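You operate a simulated robot arm through the tools that you are given. There is no shell and no other tool.

The job below is to be done with a simulated robot arm. You get a single attempt, and the scene is never put back.

## Task
Put things in order on the desk top. At the end: the blue film wad stands where the white core stood; the grease cartridge from the desk top stands where the ink jar (marked "YELLOW") stood; the white core from the desk top is in the silver ink tray (marked "C"); the ink jar from the desk top stands where the blue film wad stood; whatever was shut is shut again. Leave all else as you found it, and nothing knocked over.

The check looks at the end state, three seconds after you hand in, the way a careful person would. Anything else that was tipped, shoved, dropped, spilled or broken makes it a failure.

## Robot
A 6-joint arm with a two-finger parallel gripper, fixed in place. Base frame: the origin is at the foot of the arm, x ahead of it, y to its left, z up; the work surface is at about z = 0. Lengths are in m, angles in rad, forces in N, time in s.
With the tool pointing down near the work surface it reaches from about 0.14 to 0.58 m from the base axis. Its first joint turns from -1.152 to 1.152 rad. Payload 2.1 kg.
Tool frame: the origin (TCP) lies between the finger pads and is the grasp point; the fingertips stand 0.03 m ahead of it; z points along the fingers, y is the line along which they close. Largest opening 0.094 m; finger width 0.028, thickness 0.01; the body of the gripper, 0.05 by 0.096 m, starts 0.055 m behind the TCP.
Orientation is that of the tool frame in the base frame, as a unit quaternion [x, y, z, w]. With the fingers straight down and closing along the base's y, the tool's x points along the base's -x, its y along +y and its z along -z.

## Interface
- The arm moves only by the tool servo_tool. Its arguments are lists of equal length, an entry for each row: "linear": the shift along the tool's x, y, z in units of 250 mm (1.0 is 250 mm), a list of three; "rotation": the turn, a rotation vector about the tool's x, y, z in units of 120 degrees (1.0 is 120 degrees), a list of three. In form: {"linear": [[tx, ty, tz], ...], "rotation": [[rx, ry, rz], ...]}. A call has 1 to 20 rows; each row is the pose to reach, as a shift and turn from the pose commanded when the call began, along the tool's axes at that moment. "jaw" is the finger opening in m, from 0 to 0.094, set as the call begins (left out, the last holds). A call with a number of a shift or a turn outside -1 to 1 is refused whole. A row lasts 0.2 s, in which the tool goes at most 0.05 m and 0.15 rad; a call with a longer step from one row to the next is refused whole, and so is a gripper value outside its range. Where a pose cannot be reached the arm comes as near as it can. A force on the tool above 40 N (or 10 N above the force at the start of the call, whichever is more), or a blocked arm, ends the call early, and 0.2 s more pass. Each finger travels about 0.072 m/s and halts on what it meets, pressing with about 35 N; the grip force reading is that of the motor and also rises with nothing between the fingers. The clock runs only during rows and for 0.2 s after the last one: add rows that repeat a pose to give the fingers time. It gives the time, the measured TCP pose, the force on the tool (base axes), the opening and the grip force at its end, in the units of the frame above (readings bear some noise), with the torque about the TCP (base axes, N m) and any sound that the robot's microphone picked up.
- Cameras (640 x 400 px; columns grow to the right, rows downward): "scene" is fixed at [0.0545, -0.3744, 0.4796]; the picture's right is [0.77, -0.64, 0.00], its down [-0.39, -0.47, -0.79] and it looks along [0.50, 0.61, -0.61] (base axes); focal length 214 px, centre (320, 200). "wrist" rides on the gripper at [0.076, 0.014, -0.102] in the tool frame; the picture's right is [-0.18, 0.98, 0.00], its down [-0.75, -0.14, -0.64] and it looks along [-0.63, -0.12, 0.77] (tool axes); focal length 243 px, centre (320, 200). There is no depth. A picture from a camera that has moved, and an enlarged one, comes with that camera's place and axes in the base frame and with its lens.
- camera(camera): a new picture of that camera. No time passes.
- inspect(camera, box): a new picture of the part [left, top, right, bottom] of that camera's present view, enlarged. No time passes.
- job_done(): hands the job in; it is judged then, once.

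Nothing tells you positions but the pictures and the camera data. Unless the task says otherwise, let go and move clear before handing in.

The tools are called after ">>>" as name(argument=value, ...) on one line, values as JSON. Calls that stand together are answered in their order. servo_tool: Moves the arm, as the interface text tells. Its arguments: {"type":"object","properties":{"linear":{"type":"array"},"rotation":{"type":"array"},"jaw":{"type":"number"}},"required":["linear","rotation"]} The other tools are called the same way: camera (camera) takes a picture; inspect (camera, box) takes an enlarged picture of a part of a camera's view; job_done () hands the job in.

At the start:

```text
clock: 0.0
ee_pos: [0.2665, 0.0538, 0.2863]
orientation: [0.0, 1.0, 0.0, 0.0]
contact_force: [0.2, -0.5, -0.4]
ft_torque: [-0.02, 0.03, -0.01]
width: 0.094
gripper_force: 0.0
```

scene: 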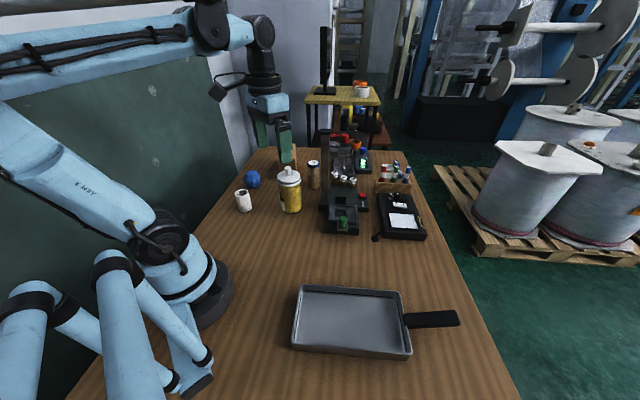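
wrist: 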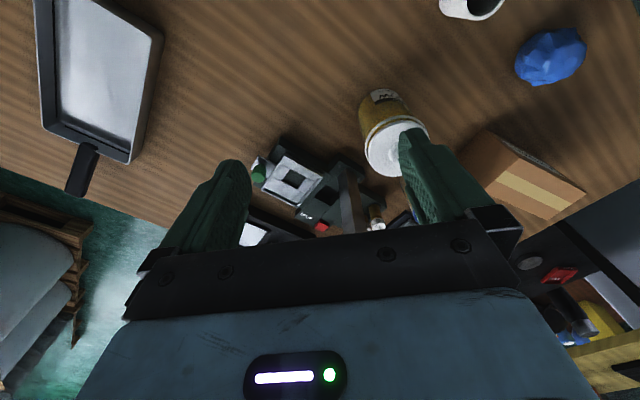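

I see a desk with a silver tray, a white core, a blue wad, a yellow jar and other items beyond. I'll look closer before moving.

>>> inspect(camera="scene", box=[220, 130, 440, 260])

>>> inspect(camera="scene", box=[270, 260, 470, 380])

>>> inspect(camera="scene", box=[225, 145, 335, 220])

>>> inspect(camera="wrist", box=[230, 0, 640, 240])

```text
2.91 times, centred on (330, 195) of scene
camera zoom: at [0.0545, -0.3744, 0.4796], right [0.77, -0.64, 0.0], down [-0.39, -0.47, -0.79], along [0.5, 0.61, -0.61], focal length 624 px, centre (291, 214)
```

zoom: 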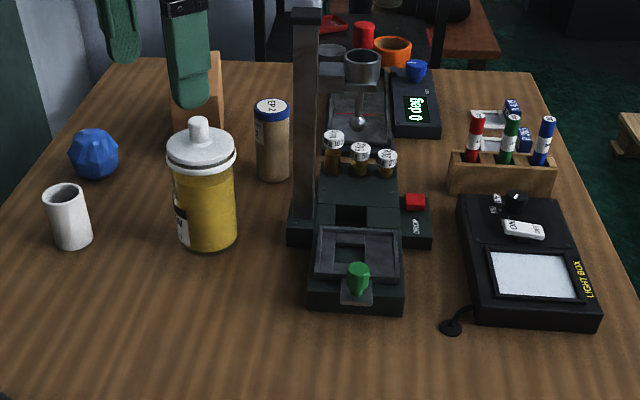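

```text
3.20 times, centred on (370, 320) of scene
camera zoom: at [0.0545, -0.3744, 0.4796], right [0.77, -0.64, 0.0], down [-0.39, -0.47, -0.79], along [0.5, 0.61, -0.61], focal length 686 px, centre (160, -184)
```

zoom: 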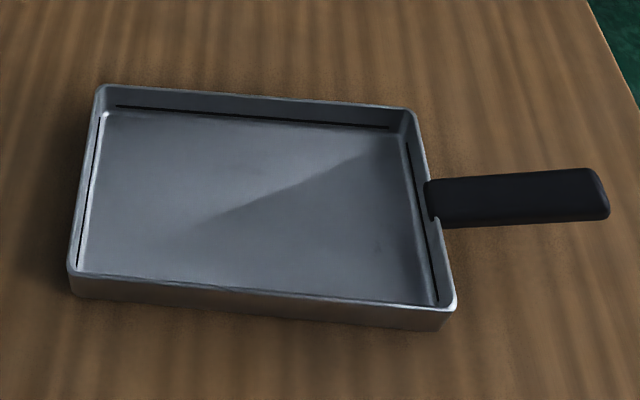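

```text
5.33 times, centred on (280, 182) of scene
camera zoom: at [0.0545, -0.3744, 0.4796], right [0.77, -0.64, 0.0], down [-0.39, -0.47, -0.79], along [0.5, 0.61, -0.61], focal length 1144 px, centre (533, 293)
```

zoom: 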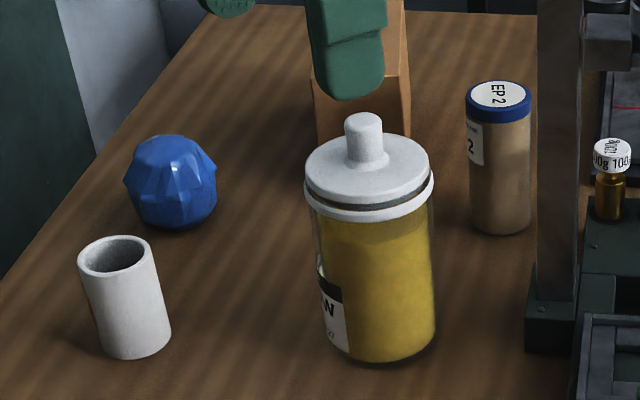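

```text
1.56 times, centred on (435, 120) of wrist
camera zoom: at [0.1901, 0.069, 0.3879], right [0.18, 0.98, 0.0], down [0.75, -0.14, 0.64], along [0.63, -0.12, -0.77], focal length 379 px, centre (140, 325)
```

zoom: 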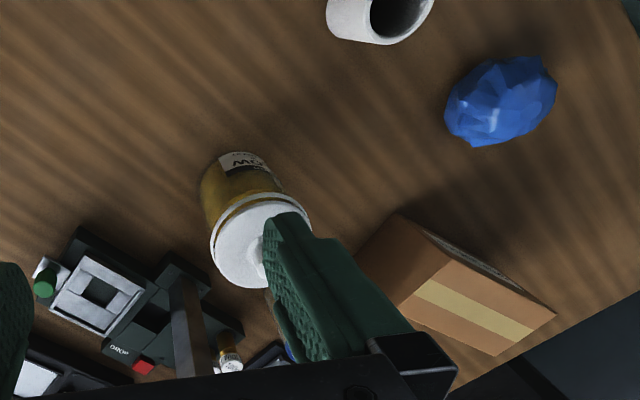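

The cartridge ("EP 2") is near (0.486, 0.184), the jar near (0.350, 0.131), the core near (0.221, 0.231), the wad near (0.308, 0.347) and the tray centre near (0.232, -0.256). I'll go above the core first, which also gives me a better wrist view.

>>> servo_tool(linear=[[0.023, 0.089, 0.045], [0.046, 0.177, 0.09], [0.069, 0.266, 0.135], [0.091, 0.355, 0.18], [0.114, 0.443, 0.225], [0.137, 0.532, 0.27], [0.16, 0.62, 0.315], [0.182, 0.709, 0.36]], rotation=[[0, 0, 0], [0, 0, 0], [0, 0, 0], [0, 0, 0], [0, 0, 0], [0, 0, 0], [0, 0, 0], [0, 0, 0]], jaw=0.094)

>>> camera(camera="scene")

>>> camera(camera="wrist")

```text
clock: 1.8
ee_pos: [0.2218, 0.2299, 0.1959]
orientation: [0.0, 1.0, 0.0, 0.001]
contact_force: [0.0, 0.3, -0.5]
ft_torque: [0.0, 0.01, 0.0]
width: 0.094
gripper_force: 0.0
```

```text
taken
```

scene: 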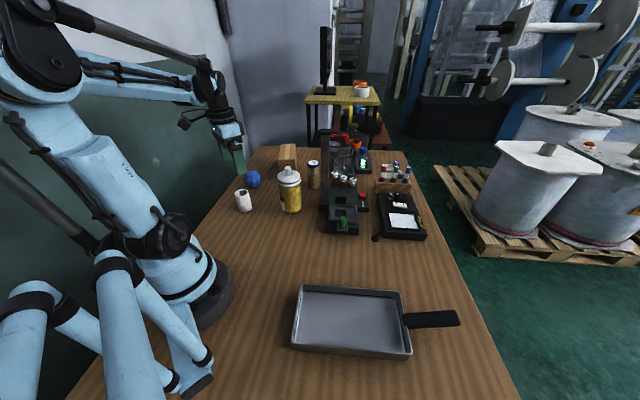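

```text
taken
camera wrist: at [0.1446, 0.2461, 0.2971], right [0.18, 0.98, 0.0], down [0.75, -0.14, 0.64], along [0.63, -0.12, -0.77], focal length 243 px, centre (320, 200)
```

wrist: 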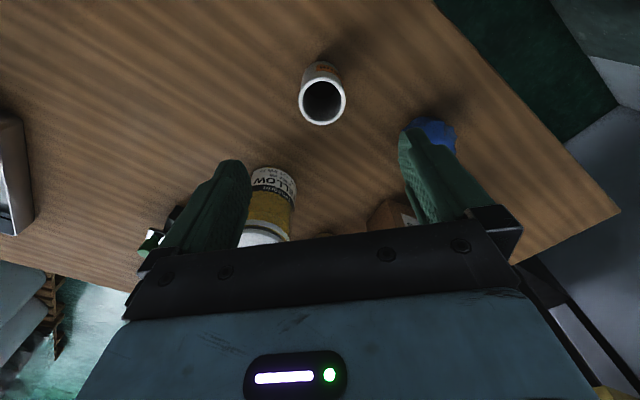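

The core is almost straight under the tool. Now that the gripper is clear of it, I'll zoom in from both cameras for finer positions before going down.

>>> inspect(camera="scene", box=[230, 160, 270, 220])

>>> inspect(camera="scene", box=[260, 135, 340, 220])

>>> inspect(camera="wrist", box=[240, 30, 480, 180])

>>> inspect(camera="scene", box=[310, 120, 430, 245])

```text
6.67 times, centred on (250, 190) of scene
camera zoom: at [0.0545, -0.3744, 0.4796], right [0.77, -0.64, 0.0], down [-0.39, -0.47, -0.79], along [0.5, 0.61, -0.61], focal length 1430 px, centre (787, 267)
```

zoom: 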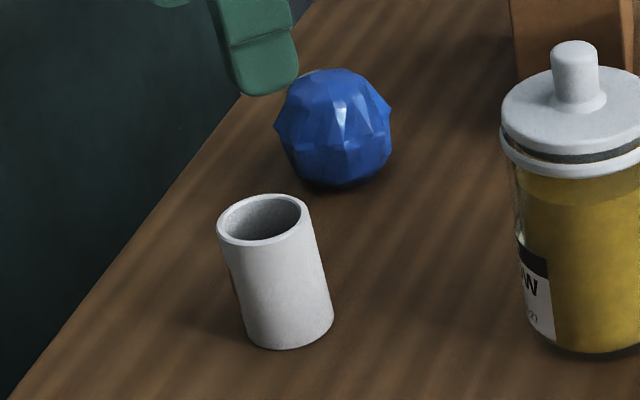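

```text
4.71 times, centred on (300, 178) of scene
camera zoom: at [0.0545, -0.3744, 0.4796], right [0.77, -0.64, 0.0], down [-0.39, -0.47, -0.79], along [0.5, 0.61, -0.61], focal length 1009 px, centre (414, 306)
```

zoom: 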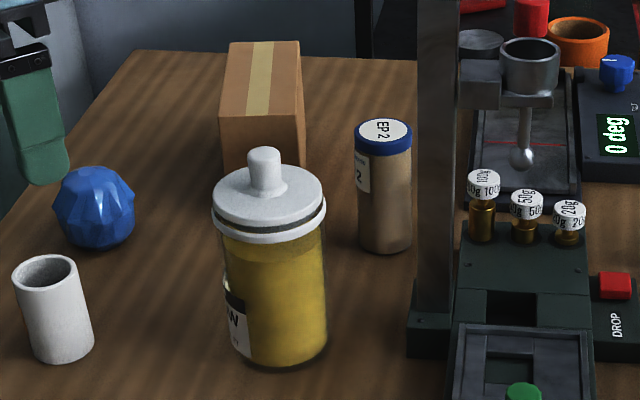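

```text
2.67 times, centred on (360, 105) of wrist
camera zoom: at [0.1446, 0.2461, 0.2971], right [0.18, 0.98, 0.0], down [0.75, -0.14, 0.64], along [0.63, -0.12, -0.77], focal length 647 px, centre (213, 453)
```

zoom: 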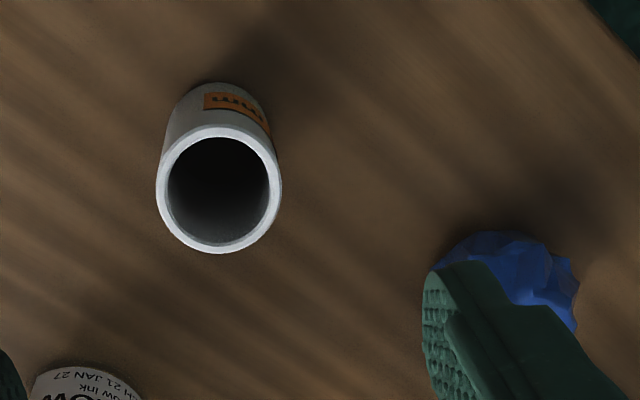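

```text
3.20 times, centred on (370, 182) of scene
camera zoom: at [0.0545, -0.3744, 0.4796], right [0.77, -0.64, 0.0], down [-0.39, -0.47, -0.79], along [0.5, 0.61, -0.61], focal length 686 px, centre (160, 256)
```

zoom: 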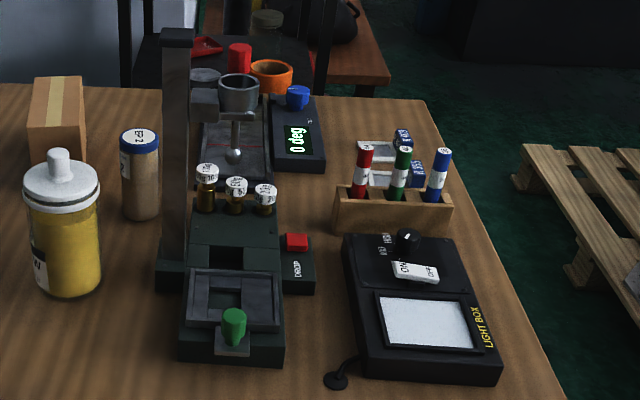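

The fingers should straddle the core cleanly at about (0.220, 0.233). I'll descend around it and stop with the fingertips about 1 cm above the desk.

>>> servo_tool(linear=[[0.006, 0.012, 0.1], [0.006, 0.012, 0.2], [0.006, 0.012, 0.3], [0.006, 0.012, 0.4], [0.006, 0.012, 0.48], [0.006, 0.012, 0.55], [0.006, 0.012, 0.59], [0.006, 0.012, 0.616]], rotation=[[0, 0, 0], [0, 0, 0], [0, 0, 0], [0, 0, 0], [0, 0, 0], [0, 0, 0], [0, 0, 0], [0, 0, 0]])

>>> inspect(camera="scene", box=[200, 130, 330, 230])

>>> camera(camera="wrist")

```text
clock: 3.6
ee_pos: [0.2202, 0.2334, 0.0413]
orientation: [0.0, 1.0, 0.0, 0.002]
contact_force: [0.2, 0.5, 0.5]
ft_torque: [0.0, 0.0, -0.01]
width: 0.0941
gripper_force: 0.1
```

```text
4.00 times, centred on (265, 180) of scene
camera zoom: at [0.0545, -0.3744, 0.4796], right [0.77, -0.64, 0.0], down [-0.39, -0.47, -0.79], along [0.5, 0.61, -0.61], focal length 858 px, centre (540, 280)
```

zoom: 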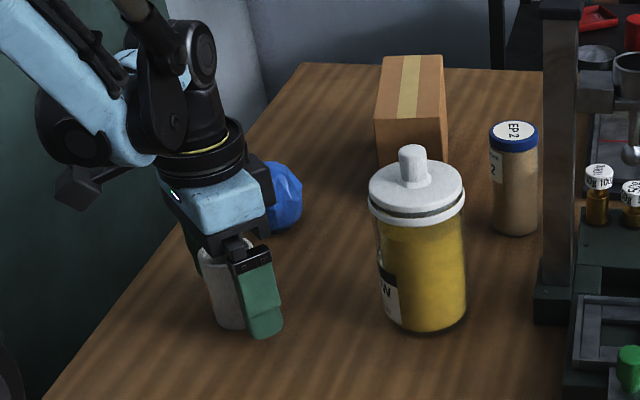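

```text
taken
camera wrist: at [0.1434, 0.2491, 0.1435], right [0.18, 0.98, 0.0], down [0.75, -0.14, 0.64], along [0.63, -0.12, -0.77], focal length 243 px, centre (320, 200)
```

wrist: 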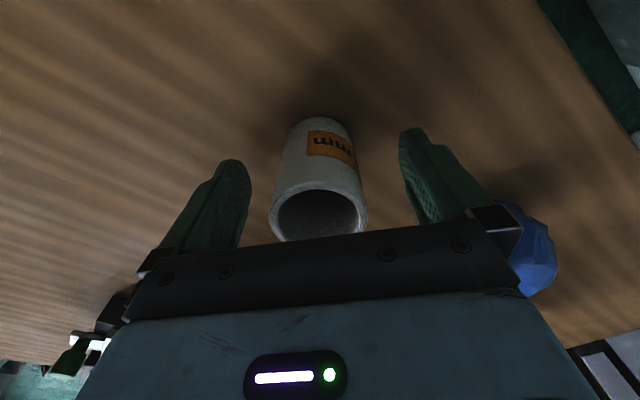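

The core sits between the fingers, so I'll close on it.

>>> servo_tool(linear=[[0, 0, 0], [0, 0, 0], [0, 0, 0], [0, 0, 0], [0, 0, 0]], rotation=[[0, 0, 0], [0, 0, 0], [0, 0, 0], [0, 0, 0], [0, 0, 0]], jaw=0.035)

>>> camera(camera="wrist")

```text
clock: 4.8
ee_pos: [0.2185, 0.2341, 0.0421]
orientation: [0.0, 1.0, -0.001, 0.0]
contact_force: [-0.3, 0.8, -0.2]
ft_torque: [0.01, 0.0, 0.0]
width: 0.043
gripper_force: 35.3
```

```text
taken
camera wrist: at [0.1434, 0.2491, 0.1437], right [0.18, 0.98, 0.0], down [0.75, -0.14, 0.64], along [0.63, -0.12, -0.77], focal length 243 px, centre (320, 200)
```

wrist: 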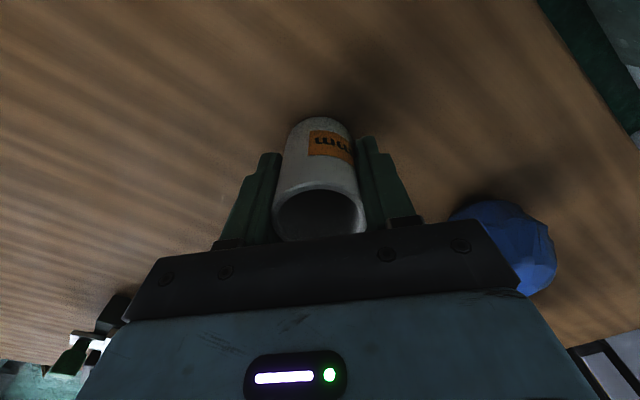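

The core is gripped (43 mm across). I'll lift it and carry it over to the tray along x≈0.22, clear of the jar.

>>> servo_tool(linear=[[0, 0, -0.1], [0, 0, -0.25], [0, 0, -0.4], [0, 0, -0.55], [0, -0.1, -0.6], [0, -0.25, -0.6], [0, -0.4, -0.6], [0, -0.55, -0.6], [0, -0.7, -0.6], [0, -0.85, -0.6], [0, -0.98, -0.6]], rotation=[[0, 0, 0], [0, 0, 0], [0, 0, 0], [0, 0, 0], [0, 0, 0], [0, 0, 0], [0, 0, 0], [0, 0, 0], [0, 0, 0], [0, 0, 0], [0, 0, 0]])

>>> camera(camera="scene")

```text
clock: 7.2
ee_pos: [0.2191, -0.0115, 0.192]
orientation: [0.001, 1.0, 0.0, 0.001]
contact_force: [0.1, -0.9, -0.8]
ft_torque: [-0.02, -0.01, 0.03]
width: 0.043
gripper_force: 34.9
```

```text
taken
```

scene: 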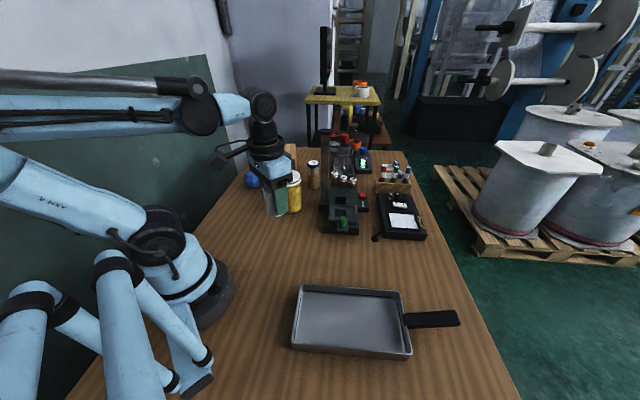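

The core is hanging securely at (0.22, -0.01). Next I'll move it over the tray centre and look down to confirm the "C" mark.

>>> servo_tool(linear=[[-0.006, -0.12, 0], [-0.013, -0.26, 0], [-0.02, -0.4, 0], [-0.027, -0.54, 0], [-0.034, -0.68, 0], [-0.04, -0.8, 0], [-0.046, -0.92, 0], [-0.05, -0.98, 0]], rotation=[[0, 0, 0], [0, 0, 0], [0, 0, 0], [0, 0, 0], [0, 0, 0], [0, 0, 0], [0, 0, 0], [0, 0, 0]])

>>> camera(camera="scene")

>>> camera(camera="wrist")

```text
clock: 9.0
ee_pos: [0.2319, -0.257, 0.1913]
orientation: [0.0, 1.0, 0.0, 0.0]
contact_force: [-0.4, 0.4, -1.1]
ft_torque: [0.01, -0.01, 0.01]
width: 0.0429
gripper_force: 34.9
```

```text
taken
```

scene: 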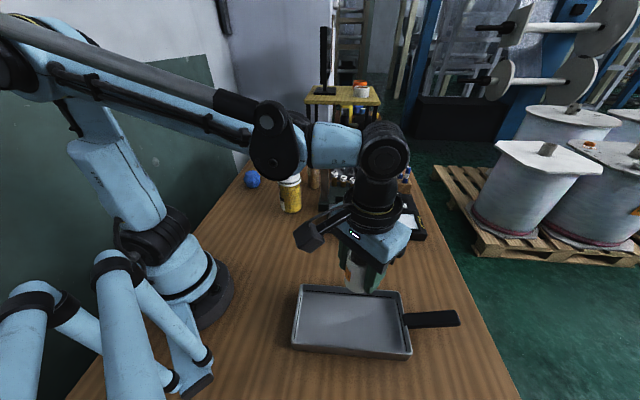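

```text
taken
camera wrist: at [0.1558, -0.2416, 0.2936], right [0.18, 0.98, 0.0], down [0.75, -0.14, 0.64], along [0.63, -0.12, -0.77], focal length 243 px, centre (320, 200)
```

wrist: 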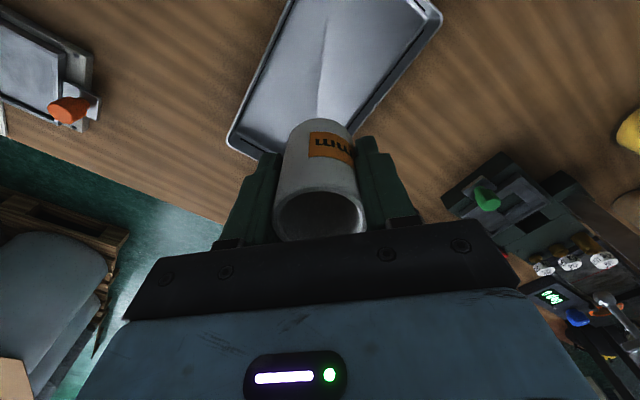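

There's a second silver item at the upper left of the wrist view, which the scene camera can't see. I need to find out which one carries the "C" before placing anything.

>>> inspect(camera="wrist", box=[0, 0, 160, 140])

>>> inspect(camera="wrist", box=[200, 0, 460, 170])

>>> inspect(camera="scene", box=[280, 270, 480, 380])

```text
2.86 times, centred on (80, 70) of wrist
camera zoom: at [0.1558, -0.2416, 0.2936], right [0.18, 0.98, 0.0], down [0.75, -0.14, 0.64], along [0.63, -0.12, -0.77], focal length 693 px, centre (1006, 571)
```

zoom: 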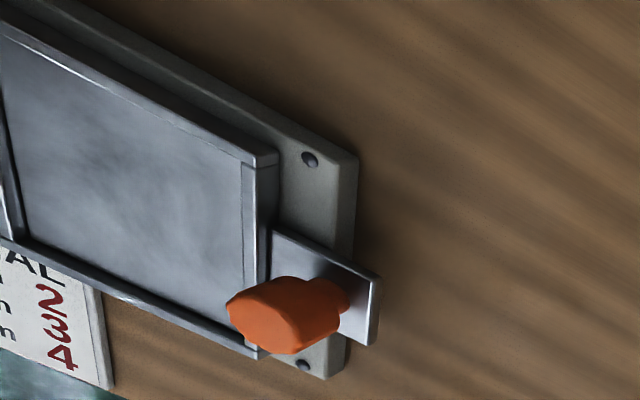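

```text
2.35 times, centred on (330, 85) of wrist
camera zoom: at [0.1558, -0.2416, 0.2936], right [0.18, 0.98, 0.0], down [0.75, -0.14, 0.64], along [0.63, -0.12, -0.77], focal length 571 px, centre (296, 471)
```

zoom: 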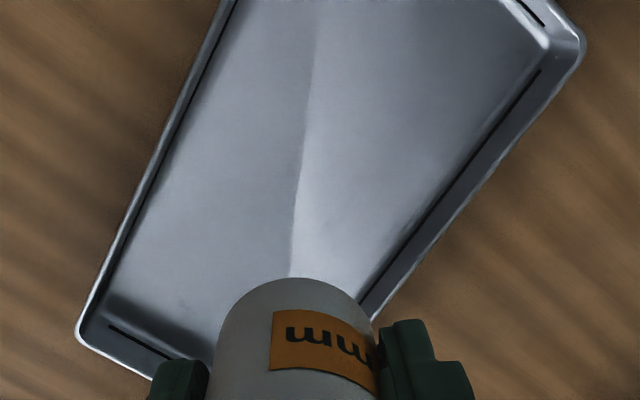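

```text
3.20 times, centred on (380, 325) of scene
camera zoom: at [0.0545, -0.3744, 0.4796], right [0.77, -0.64, 0.0], down [-0.39, -0.47, -0.79], along [0.5, 0.61, -0.61], focal length 686 px, centre (128, -200)
```

zoom: 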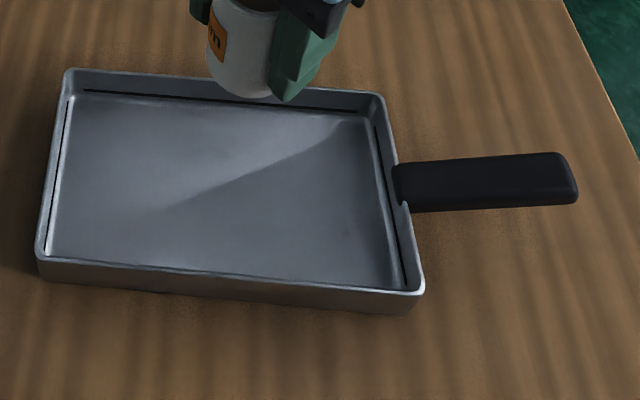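

The item at about (0.16, -0.53) looks like a silver container with a cover and an orange knob, and I see no "C" on the pan yet. I'll keep hold of the core, rise and turn the wrist camera toward -y to look at it.

>>> servo_tool(linear=[[0, 0, -0.05], [0, 0, -0.1], [0, 0, -0.15], [0, 0, -0.2], [0, 0, -0.25], [0, 0, -0.3], [0, 0, -0.33], [0, 0, -0.36], [0, 0, -0.36], [0, 0, -0.36], [0, 0, -0.36], [0, 0, -0.36]], rotation=[[0, 0, 0.0625], [0, 0, 0.125], [0, 0, 0.1875], [0, 0, 0.25], [0, 0, 0.3125], [0, 0, 0.375], [0, 0, 0.4375], [0, 0, 0.5], [0, 0, 0.5625], [0, 0, 0.625], [0, 0, 0.6875], [0, 0, 0.75]])

>>> camera(camera="wrist")

>>> camera(camera="scene")

```text
clock: 11.6
ee_pos: [0.2317, -0.2554, 0.2818]
orientation: [0.708, 0.706, 0.0, 0.0]
contact_force: [0.1, 0.3, -0.1]
ft_torque: [0.0, -0.01, 0.03]
width: 0.0433
gripper_force: 34.7
```

```text
taken
camera wrist: at [0.246, -0.1788, 0.3839], right [0.98, -0.19, 0.0], down [-0.14, -0.75, 0.64], along [-0.12, -0.63, -0.77], focal length 243 px, centre (320, 200)
```

wrist: 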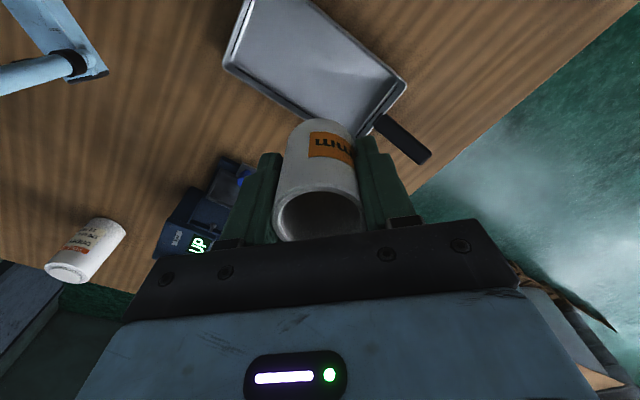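

```text
taken
```

scene: 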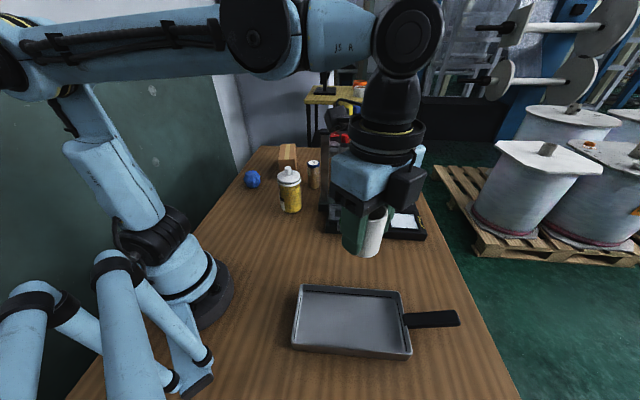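

I can see another device and a white cylinder further back, but the silver container is hidden behind the gripper. I'll move further toward -y, staying high, to get it in view.

>>> servo_tool(linear=[[-0.1, 0, 0], [-0.22, 0, 0], [-0.34, 0, 0], [-0.46, 0, 0], [-0.56, 0, 0], [-0.64, 0, 0]], rotation=[[0, 0, 0], [0, 0, 0], [0, 0, 0], [0, 0, 0], [0, 0, 0], [0, 0, 0]])

>>> camera(camera="wrist")

```text
clock: 13.0
ee_pos: [0.2327, -0.4167, 0.2807]
orientation: [0.707, 0.707, 0.001, 0.0]
contact_force: [0.0, -0.8, -0.8]
ft_torque: [-0.01, -0.01, 0.02]
width: 0.0431
gripper_force: 35.7
```

```text
taken
camera wrist: at [0.2466, -0.3394, 0.3833], right [0.98, -0.18, 0.0], down [-0.14, -0.75, 0.64], along [-0.12, -0.63, -0.77], focal length 243 px, centre (320, 200)
```

wrist: 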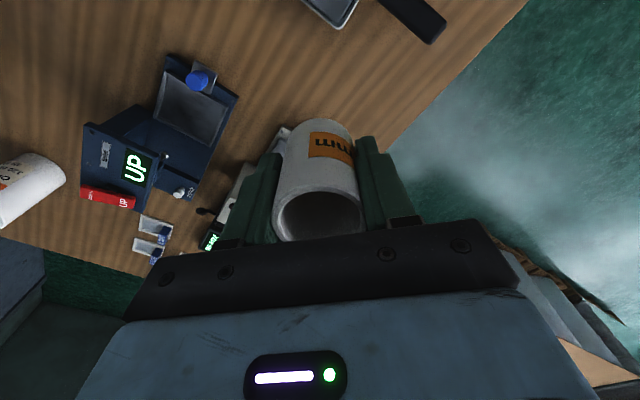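

The nearby items are instruments on the far part of the desk. I'll zoom into this view on the pan handle and the covered thing to look for a mark.

>>> inspect(camera="wrist", box=[290, 0, 470, 60])

>>> inspect(camera="wrist", box=[60, 40, 320, 270])

>>> inspect(camera="wrist", box=[180, 110, 310, 260])

>>> inspect(camera="scene", box=[280, 270, 480, 380])

```text
3.56 times, centred on (380, 30) of wrist
camera zoom: at [0.2466, -0.3394, 0.3833], right [0.98, -0.18, 0.0], down [-0.14, -0.75, 0.64], along [-0.12, -0.63, -0.77], focal length 863 px, centre (107, 804)
```

zoom: 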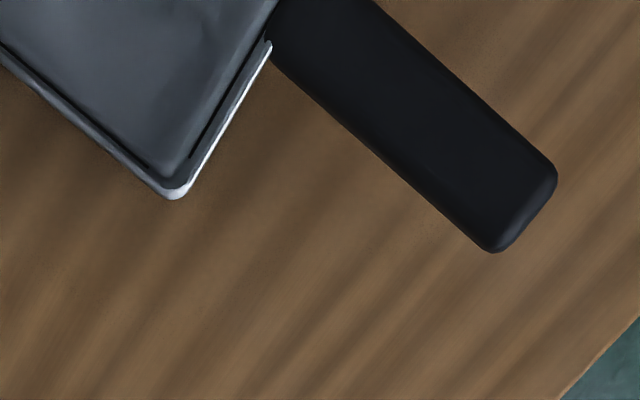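

```text
1.74 times, centred on (190, 155) of wrist
camera zoom: at [0.2466, -0.3394, 0.3833], right [0.98, -0.18, 0.0], down [-0.14, -0.75, 0.64], along [-0.12, -0.63, -0.77], focal length 422 px, centre (546, 278)
```

zoom: 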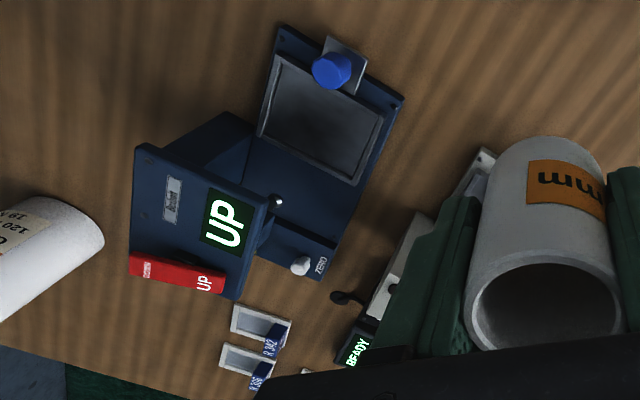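

```text
2.67 times, centred on (245, 185) of wrist
camera zoom: at [0.2466, -0.3394, 0.3833], right [0.98, -0.18, 0.0], down [-0.14, -0.75, 0.64], along [-0.12, -0.63, -0.77], focal length 647 px, centre (520, 240)
```

zoom: 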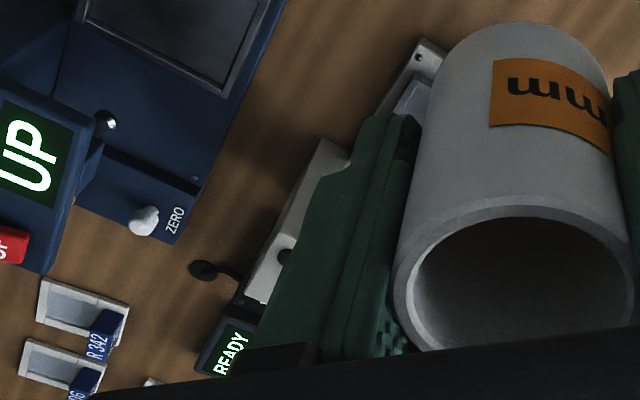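

```text
3.20 times, centred on (380, 325) of scene
camera zoom: at [0.0545, -0.3744, 0.4796], right [0.77, -0.64, 0.0], down [-0.39, -0.47, -0.79], along [0.5, 0.61, -0.61], focal length 686 px, centre (128, -200)
```

zoom: 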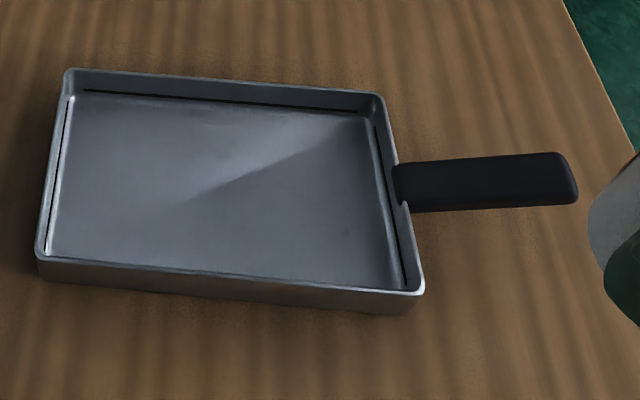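

No "C" on the handle or the faces I've seen so far. I'll move to the tray's far (+x, +y) side, still high, to read the outer face I haven't seen.

>>> servo_tool(linear=[[0.14, 0.02, 0], [0.28, 0.05, 0], [0.42, 0.08, 0], [0.56, 0.11, 0], [0.7, 0.14, 0], [0.84, 0.17, 0], [0.94, 0.19, 0], [0.98, 0.19, 0]], rotation=[[0, 0, 0.04], [0, 0, 0.08], [0, 0, 0.12], [0, 0, 0.16], [0, 0, 0.19], [0, 0, 0.22], [0, 0, 0.25], [0, 0, 0.25]])

>>> camera(camera="wrist")

```text
clock: 14.8
ee_pos: [0.2799, -0.1713, 0.2811]
orientation: [0.866, 0.5, -0.001, 0.0]
contact_force: [0.4, -0.2, -0.4]
ft_torque: [0.03, -0.02, 0.0]
width: 0.0429
gripper_force: 35.2
```

```text
taken
camera wrist: at [0.3298, -0.1111, 0.3838], right [0.76, -0.65, 0.0], down [-0.5, -0.58, 0.64], along [-0.42, -0.49, -0.77], focal length 243 px, centre (320, 200)
```

wrist: 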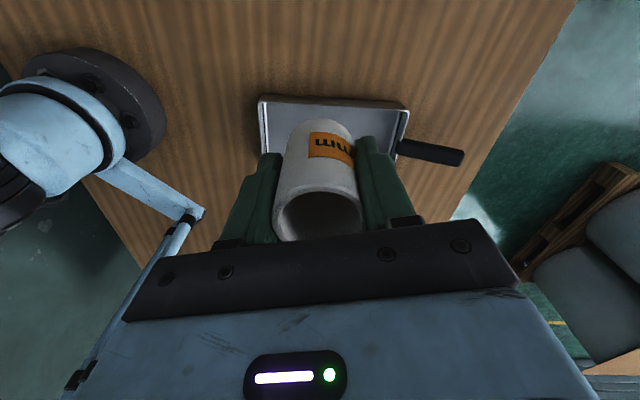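

>>> inspect(camera="wrist", box=[240, 80, 470, 180])

```text
2.78 times, centred on (355, 130) of wrist
camera zoom: at [0.3298, -0.1111, 0.3838], right [0.76, -0.65, 0.0], down [-0.5, -0.58, 0.64], along [-0.42, -0.49, -0.77], focal length 675 px, centre (223, 395)
```

zoom: 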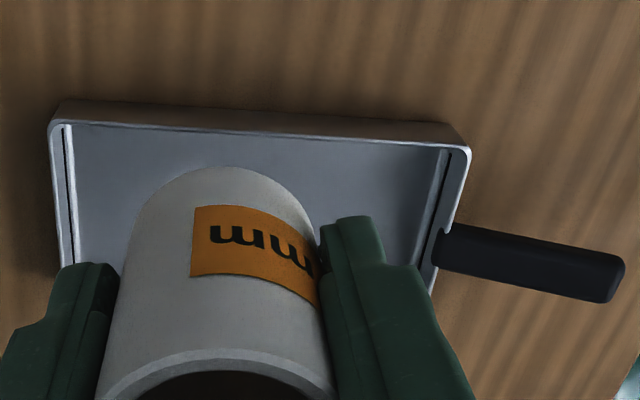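

>>> inspect(camera="wrist", box=[250, 85, 340, 125])

>>> inspect(camera="wrist", box=[330, 85, 470, 175])

>>> inspect(camera="scene", box=[280, 320, 420, 370])

>>> camera(camera="scene")

```text
7.11 times, centred on (295, 105) of wrist
camera zoom: at [0.3298, -0.1111, 0.3838], right [0.76, -0.65, 0.0], down [-0.5, -0.58, 0.64], along [-0.42, -0.49, -0.77], focal length 1725 px, centre (498, 876)
```

zoom: 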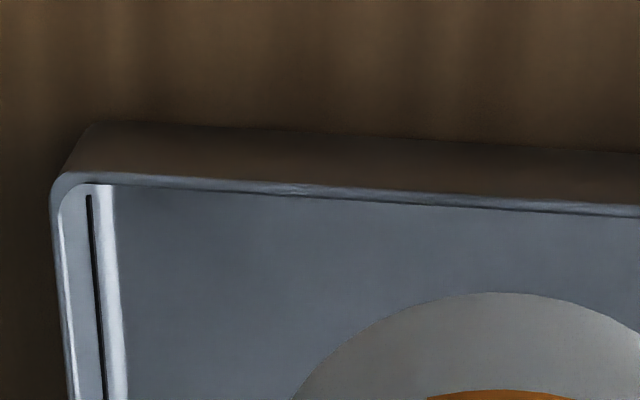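

```text
4.44 times, centred on (400, 130) of wrist
camera zoom: at [0.3298, -0.1111, 0.3838], right [0.76, -0.65, 0.0], down [-0.5, -0.58, 0.64], along [-0.42, -0.49, -0.77], focal length 1078 px, centre (-36, 511)
```

zoom: 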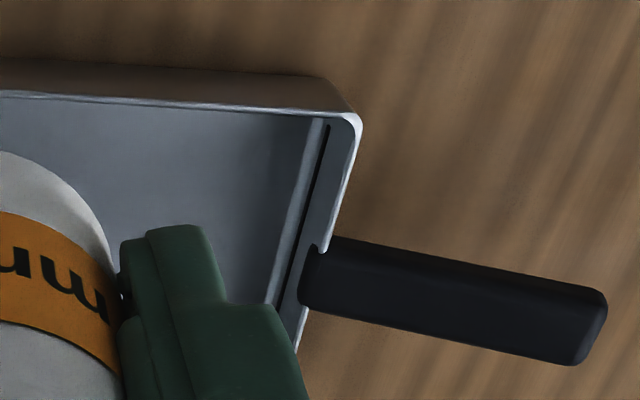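

```text
4.57 times, centred on (350, 345) of scene
camera zoom: at [0.0545, -0.3744, 0.4796], right [0.77, -0.64, 0.0], down [-0.39, -0.47, -0.79], along [0.5, 0.61, -0.61], focal length 980 px, centre (183, -463)
```

zoom: 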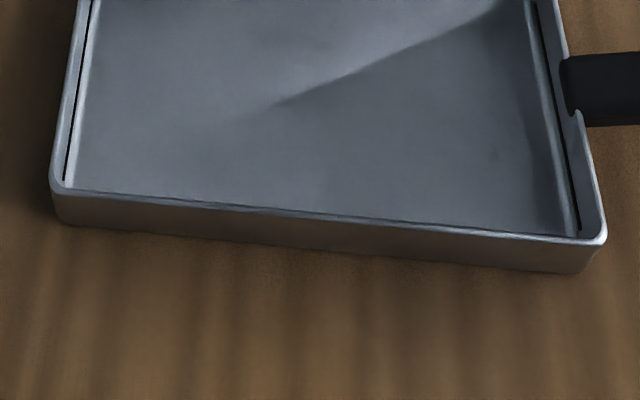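

```text
taken
```

scene: 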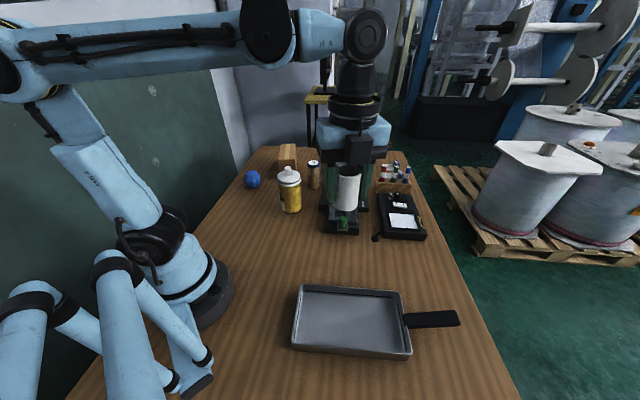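

The +x/+y outer face and the handle are plain too. Only the short outer face on the robot's side remains, so I'll return to the original wrist yaw near (0.226, -0.065) where it's visible.

>>> servo_tool(linear=[[0.017, -0.027, 0.016], [0.035, -0.053, 0.033], [0.052, -0.08, 0.049], [0.069, -0.106, 0.065], [0.086, -0.133, 0.081], [0.104, -0.16, 0.098], [0.121, -0.186, 0.114], [0.138, -0.213, 0.13], [0.155, -0.239, 0.146], [0.173, -0.266, 0.163], [0.19, -0.293, 0.179], [0.207, -0.319, 0.195], [0.224, -0.346, 0.211], [0.242, -0.372, 0.228], [0.259, -0.399, 0.244]], rotation=[[0, 0, -0.0667], [0, 0, -0.1333], [0, 0, -0.2], [0, 0, -0.2667], [0, 0, -0.3333], [0, 0, -0.4], [0, 0, -0.4667], [0, 0, -0.5333], [0, 0, -0.6], [0, 0, -0.6667], [0, 0, -0.7333], [0, 0, -0.8], [0, 0, -0.8667], [0, 0, -0.9333], [0, 0, -1.0]])

>>> camera(camera="wrist")

```text
clock: 18.0
ee_pos: [0.2266, -0.0652, 0.2214]
orientation: [-0.001, 1.0, 0.0, 0.0]
contact_force: [-0.2, -0.3, 0.4]
ft_torque: [0.0, 0.0, 0.0]
width: 0.0432
gripper_force: 34.3
```

```text
taken
camera wrist: at [0.1494, -0.0501, 0.3227], right [0.18, 0.98, 0.0], down [0.75, -0.14, 0.64], along [0.63, -0.12, -0.77], focal length 243 px, centre (320, 200)
```

wrist: 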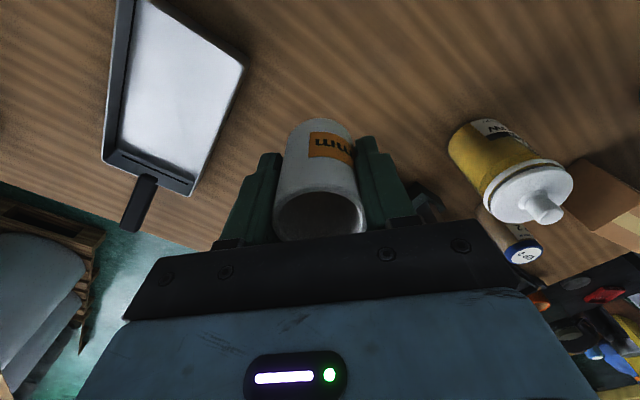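

>>> inspect(camera="wrist", box=[90, 0, 260, 110])

>>> inspect(camera="wrist", box=[90, 100, 260, 240])

>>> inspect(camera="wrist", box=[400, 90, 640, 300])

```text
3.64 times, centred on (175, 55) of wrist
camera zoom: at [0.1494, -0.0501, 0.3227], right [0.18, 0.98, 0.0], down [0.75, -0.14, 0.64], along [0.63, -0.12, -0.77], focal length 882 px, centre (847, 727)
```

zoom: 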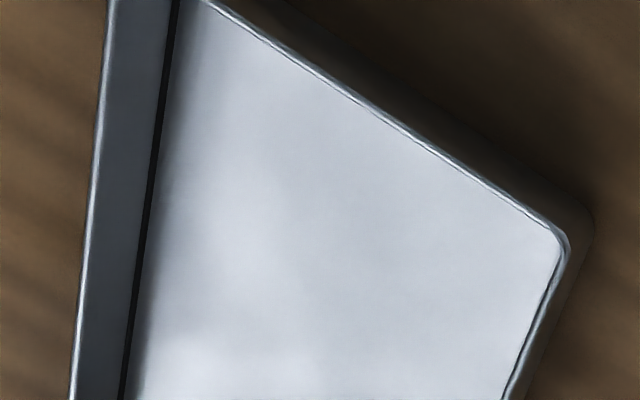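

```text
2.86 times, centred on (175, 170) of wrist
camera zoom: at [0.1494, -0.0501, 0.3227], right [0.18, 0.98, 0.0], down [0.75, -0.14, 0.64], along [0.63, -0.12, -0.77], focal length 693 px, centre (734, 286)
```

zoom: 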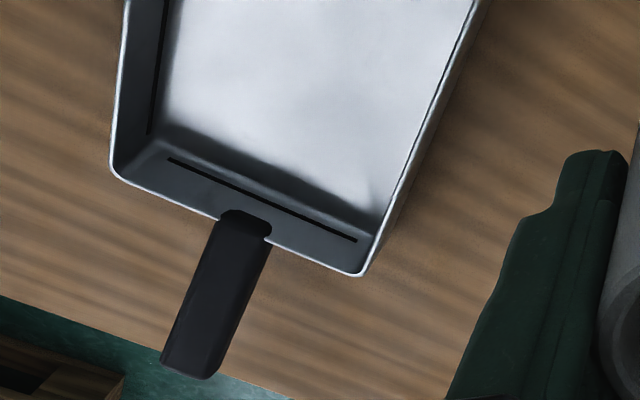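

```text
1.90 times, centred on (520, 195) of wrist
camera zoom: at [0.1494, -0.0501, 0.3227], right [0.18, 0.98, 0.0], down [0.75, -0.14, 0.64], along [0.63, -0.12, -0.77], focal length 462 px, centre (-61, 210)
```

zoom: 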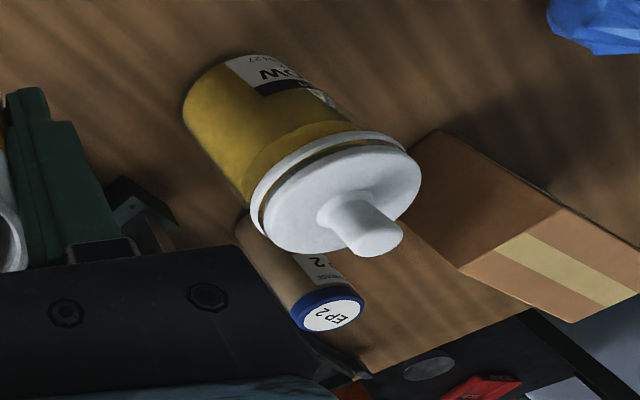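

Still no mark on these faces. The only face left is the outer one on the handle side, so I'll swing out beyond the handle to look at it, still holding the core high.

>>> servo_tool(linear=[[-0.02, -0.057, -0.017], [-0.04, -0.114, -0.034], [-0.06, -0.171, -0.051], [-0.08, -0.229, -0.069], [-0.1, -0.286, -0.086], [-0.12, -0.343, -0.103], [-0.14, -0.4, -0.12], [-0.16, -0.457, -0.137], [-0.18, -0.514, -0.154], [-0.2, -0.571, -0.171], [-0.22, -0.629, -0.189], [-0.24, -0.686, -0.206], [-0.26, -0.743, -0.223], [-0.28, -0.8, -0.24], [-0.3, -0.85, -0.24], [-0.32, -0.9, -0.24], [-0.34, -0.95, -0.24], [-0.36, -1.0, -0.24]], rotation=[[0, 0, 0.06], [0, 0, 0.12], [0, 0, 0.18], [0, 0, 0.24], [0, 0, 0.3], [0, 0, 0.36], [0, 0, 0.42], [0, 0, 0.48], [0, 0, 0.54], [0, 0, 0.6], [0, 0, 0.66], [0, 0, 0.72], [0, 0, 0.78], [0, 0, 0.84], [0, 0, 0.88], [0, 0, 0.92], [0, 0, 0.96], [0, 0, 1.0]])

>>> camera(camera="wrist")

```text
clock: 21.8
ee_pos: [0.3153, -0.3147, 0.2812]
orientation: [0.867, 0.499, 0.0, 0.0]
contact_force: [-0.9, -0.3, -0.3]
ft_torque: [0.02, -0.02, -0.01]
width: 0.0431
gripper_force: 35.0
```

```text
taken
camera wrist: at [0.3652, -0.2551, 0.3831], right [0.76, -0.65, 0.0], down [-0.5, -0.58, 0.64], along [-0.42, -0.49, -0.77], focal length 243 px, centre (320, 200)
```

wrist: 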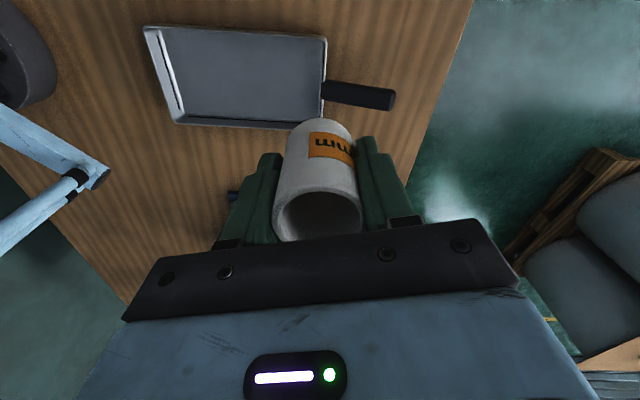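

>>> servo_tool(linear=[[-0.015, 0.095, 0], [-0.03, 0.19, 0], [-0.045, 0.285, 0], [-0.058, 0.38, 0]], rotation=[[0, 0, 0], [0, 0, 0], [0, 0, 0], [0, 0, 0]])

>>> camera(camera="wrist")

>>> inspect(camera="wrist", box=[60, 0, 340, 130])

```text
clock: 22.8
ee_pos: [0.3768, -0.3626, 0.2768]
orientation: [0.866, 0.5, 0.0, -0.001]
contact_force: [-0.3, -0.6, -0.4]
ft_torque: [0.03, 0.05, -0.01]
width: 0.0429
gripper_force: 35.0
out of reach, approached as far as the arm can: row 4
```

```text
taken
camera wrist: at [0.4272, -0.3036, 0.3795], right [0.76, -0.65, 0.0], down [-0.5, -0.58, 0.64], along [-0.42, -0.49, -0.77], focal length 243 px, centre (320, 200)
```

wrist: 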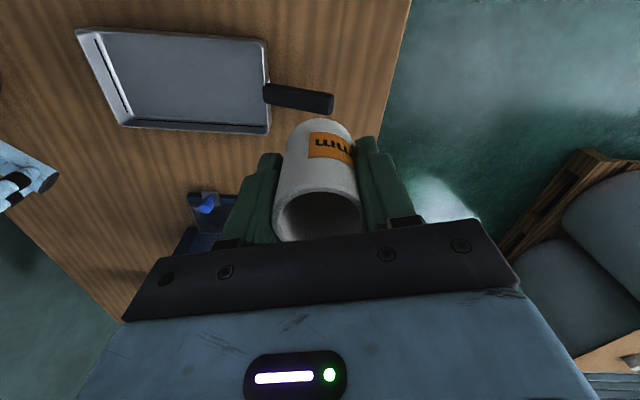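

```text
2.29 times, centred on (200, 65) of wrist
camera zoom: at [0.4272, -0.3036, 0.3795], right [0.76, -0.65, 0.0], down [-0.5, -0.58, 0.64], along [-0.42, -0.49, -0.77], focal length 555 px, centre (594, 509)
```

zoom: 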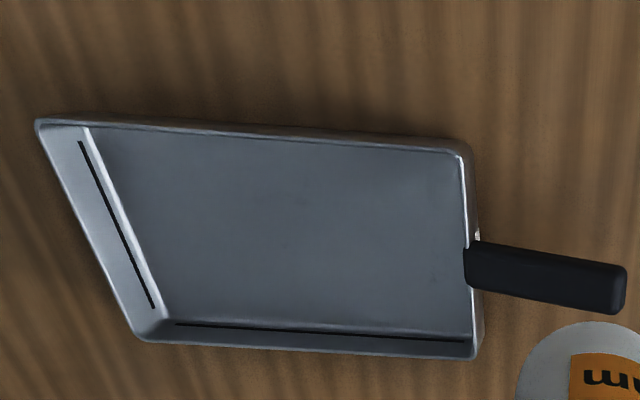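

There's a small light spot on the handle-side outer face, so I'll zoom in on it.

>>> inspect(camera="wrist", box=[250, 55, 290, 105])

>>> inspect(camera="wrist", box=[255, 30, 285, 140])

```text
8.00 times, centred on (270, 80) of wrist
camera zoom: at [0.4272, -0.3036, 0.3795], right [0.76, -0.65, 0.0], down [-0.5, -0.58, 0.64], along [-0.42, -0.49, -0.77], focal length 1941 px, centre (720, 1160)
```

zoom: 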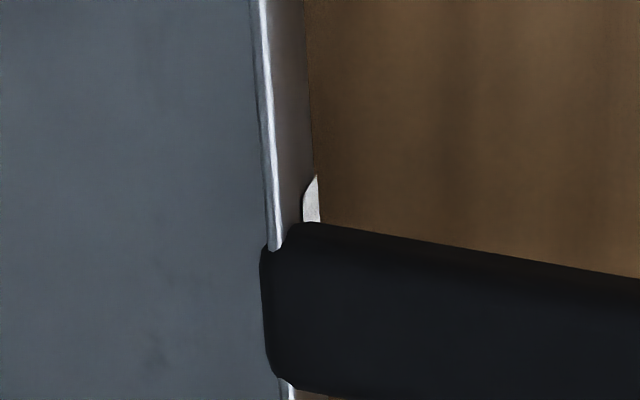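

```text
3.64 times, centred on (270, 85) of wrist
camera zoom: at [0.4272, -0.3036, 0.3795], right [0.76, -0.65, 0.0], down [-0.5, -0.58, 0.64], along [-0.42, -0.49, -0.77], focal length 882 px, centre (502, 618)
```

zoom: 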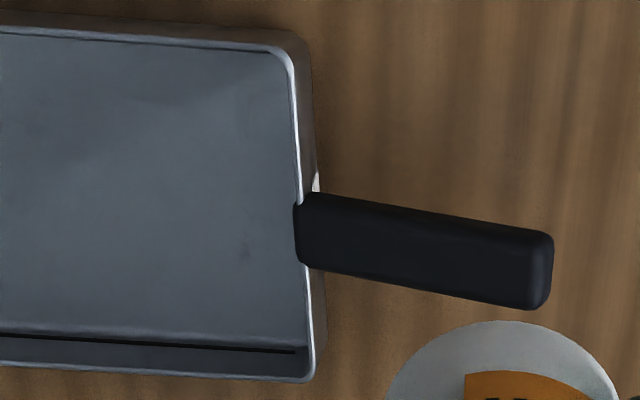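

That is a round white label on the handle-side wall, partly hidden under the handle, so this pan is the marked tray. I'll bring the core back over the tray centre, keeping the current yaw so the fingers open along the tray's long side.

>>> servo_tool(linear=[[0.012, -0.1, 0], [0.024, -0.2, 0], [0.036, -0.3, 0.05], [0.048, -0.4, 0.1], [0.06, -0.5, 0.16], [0.072, -0.6, 0.22], [0.084, -0.7, 0.28], [0.095, -0.787, 0.32]], rotation=[[0, 0, 0], [0, 0, 0], [0, 0, 0], [0, 0, 0], [0, 0, 0], [0, 0, 0], [0, 0, 0], [0, 0, 0]])

>>> camera(camera="scene")

>>> camera(camera="wrist")

```text
clock: 24.6
ee_pos: [0.2195, -0.2444, 0.1969]
orientation: [0.866, 0.5, -0.001, -0.001]
contact_force: [-0.7, -0.9, -0.8]
ft_torque: [0.0, 0.0, 0.01]
width: 0.043
gripper_force: 35.0
```

```text
taken
```

scene: 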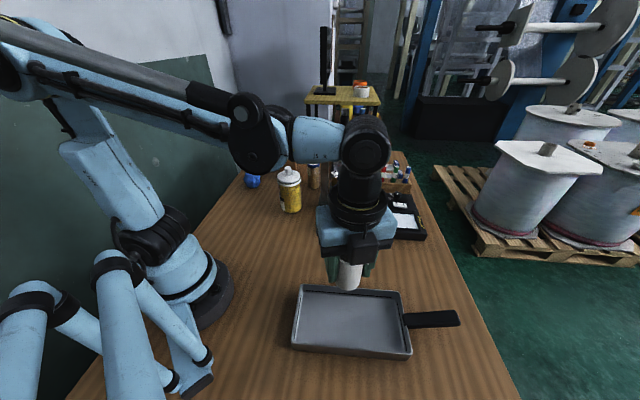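

```text
taken
camera wrist: at [0.2692, -0.1847, 0.299], right [0.76, -0.65, 0.0], down [-0.5, -0.58, 0.64], along [-0.42, -0.49, -0.77], focal length 243 px, centre (320, 200)
```

wrist: 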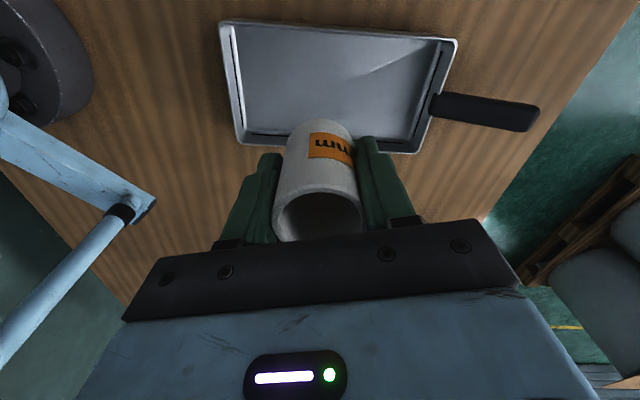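

The commanded pose was clipped at the reach limit, so I'm at (0.2195, -0.2444). I'll correct to the tray centre (0.229, -0.2575) and lower until the core is just above the tray floor.

>>> servo_tool(linear=[[-0.013, 0.03, 0.05], [-0.026, 0.059, 0.12], [-0.026, 0.059, 0.22], [-0.026, 0.059, 0.32], [-0.026, 0.059, 0.4], [-0.026, 0.059, 0.47], [-0.026, 0.059, 0.53], [-0.026, 0.059, 0.57], [-0.026, 0.059, 0.588]], rotation=[[0, 0, 0], [0, 0, 0], [0, 0, 0], [0, 0, 0], [0, 0, 0], [0, 0, 0], [0, 0, 0], [0, 0, 0], [0, 0, 0]])

>>> inspect(camera="scene", box=[280, 240, 440, 370])

>>> camera(camera="wrist")

```text
clock: 26.6
ee_pos: [0.2285, -0.2571, 0.051]
orientation: [0.866, 0.5, 0.0, 0.0]
contact_force: [0.3, -0.6, -1.5]
ft_torque: [0.0, 0.01, -0.01]
width: 0.0431
gripper_force: 35.4
```

```text
3.08 times, centred on (360, 305) of scene
camera zoom: at [0.0545, -0.3744, 0.4796], right [0.77, -0.64, 0.0], down [-0.39, -0.47, -0.79], along [0.5, 0.61, -0.61], focal length 660 px, centre (197, -123)
```

zoom: 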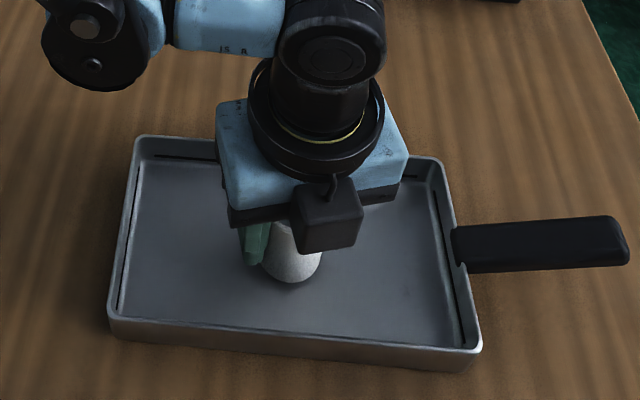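

```text
taken
camera wrist: at [0.279, -0.1985, 0.1527], right [0.76, -0.65, 0.0], down [-0.5, -0.58, 0.64], along [-0.42, -0.49, -0.77], focal length 243 px, centre (320, 200)
```

wrist: 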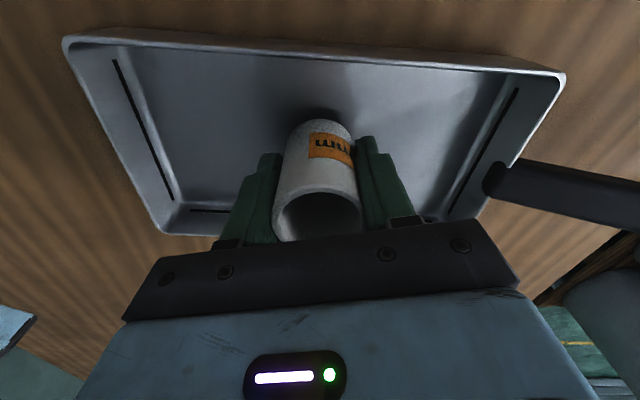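

The core is over the tray floor with all walls clear. I'll lower gently to find contact.

>>> servo_tool(linear=[[0, 0, 0.004], [0, 0, 0.008], [0, 0, 0.012]], rotation=[[0, 0, 0], [0, 0, 0], [0, 0, 0]])

```text
clock: 27.4
ee_pos: [0.2287, -0.2573, 0.0468]
orientation: [0.866, 0.5, 0.0, 0.0]
contact_force: [0.3, 0.5, -0.1]
ft_torque: [0.01, -0.01, 0.01]
width: 0.0434
gripper_force: 34.9
```

>>> servo_tool(linear=[[0, 0, 0.003], [0, 0, 0.006]], rotation=[[0, 0, 0], [0, 0, 0]])

>>> inspect(camera="wrist", box=[240, 80, 400, 180])

```text
clock: 28.0
ee_pos: [0.2292, -0.258, 0.0453]
orientation: [0.866, 0.5, 0.0, 0.0]
contact_force: [-0.1, -0.4, -1.0]
ft_torque: [0.04, 0.0, -0.03]
width: 0.0432
gripper_force: 34.4
```

```text
4.00 times, centred on (320, 130) of wrist
camera zoom: at [0.2787, -0.1981, 0.1484], right [0.76, -0.65, 0.0], down [-0.5, -0.58, 0.64], along [-0.42, -0.49, -0.77], focal length 970 px, centre (320, 480)
```

zoom: 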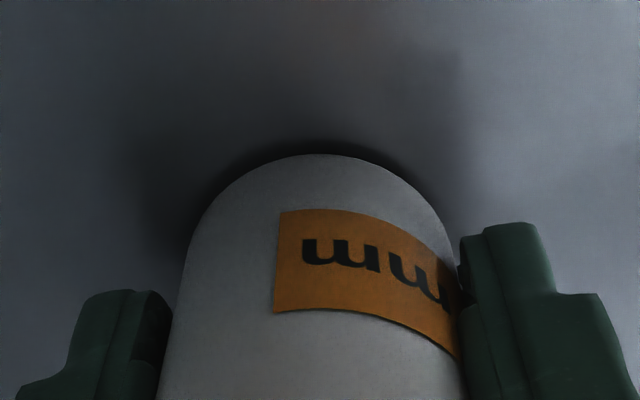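

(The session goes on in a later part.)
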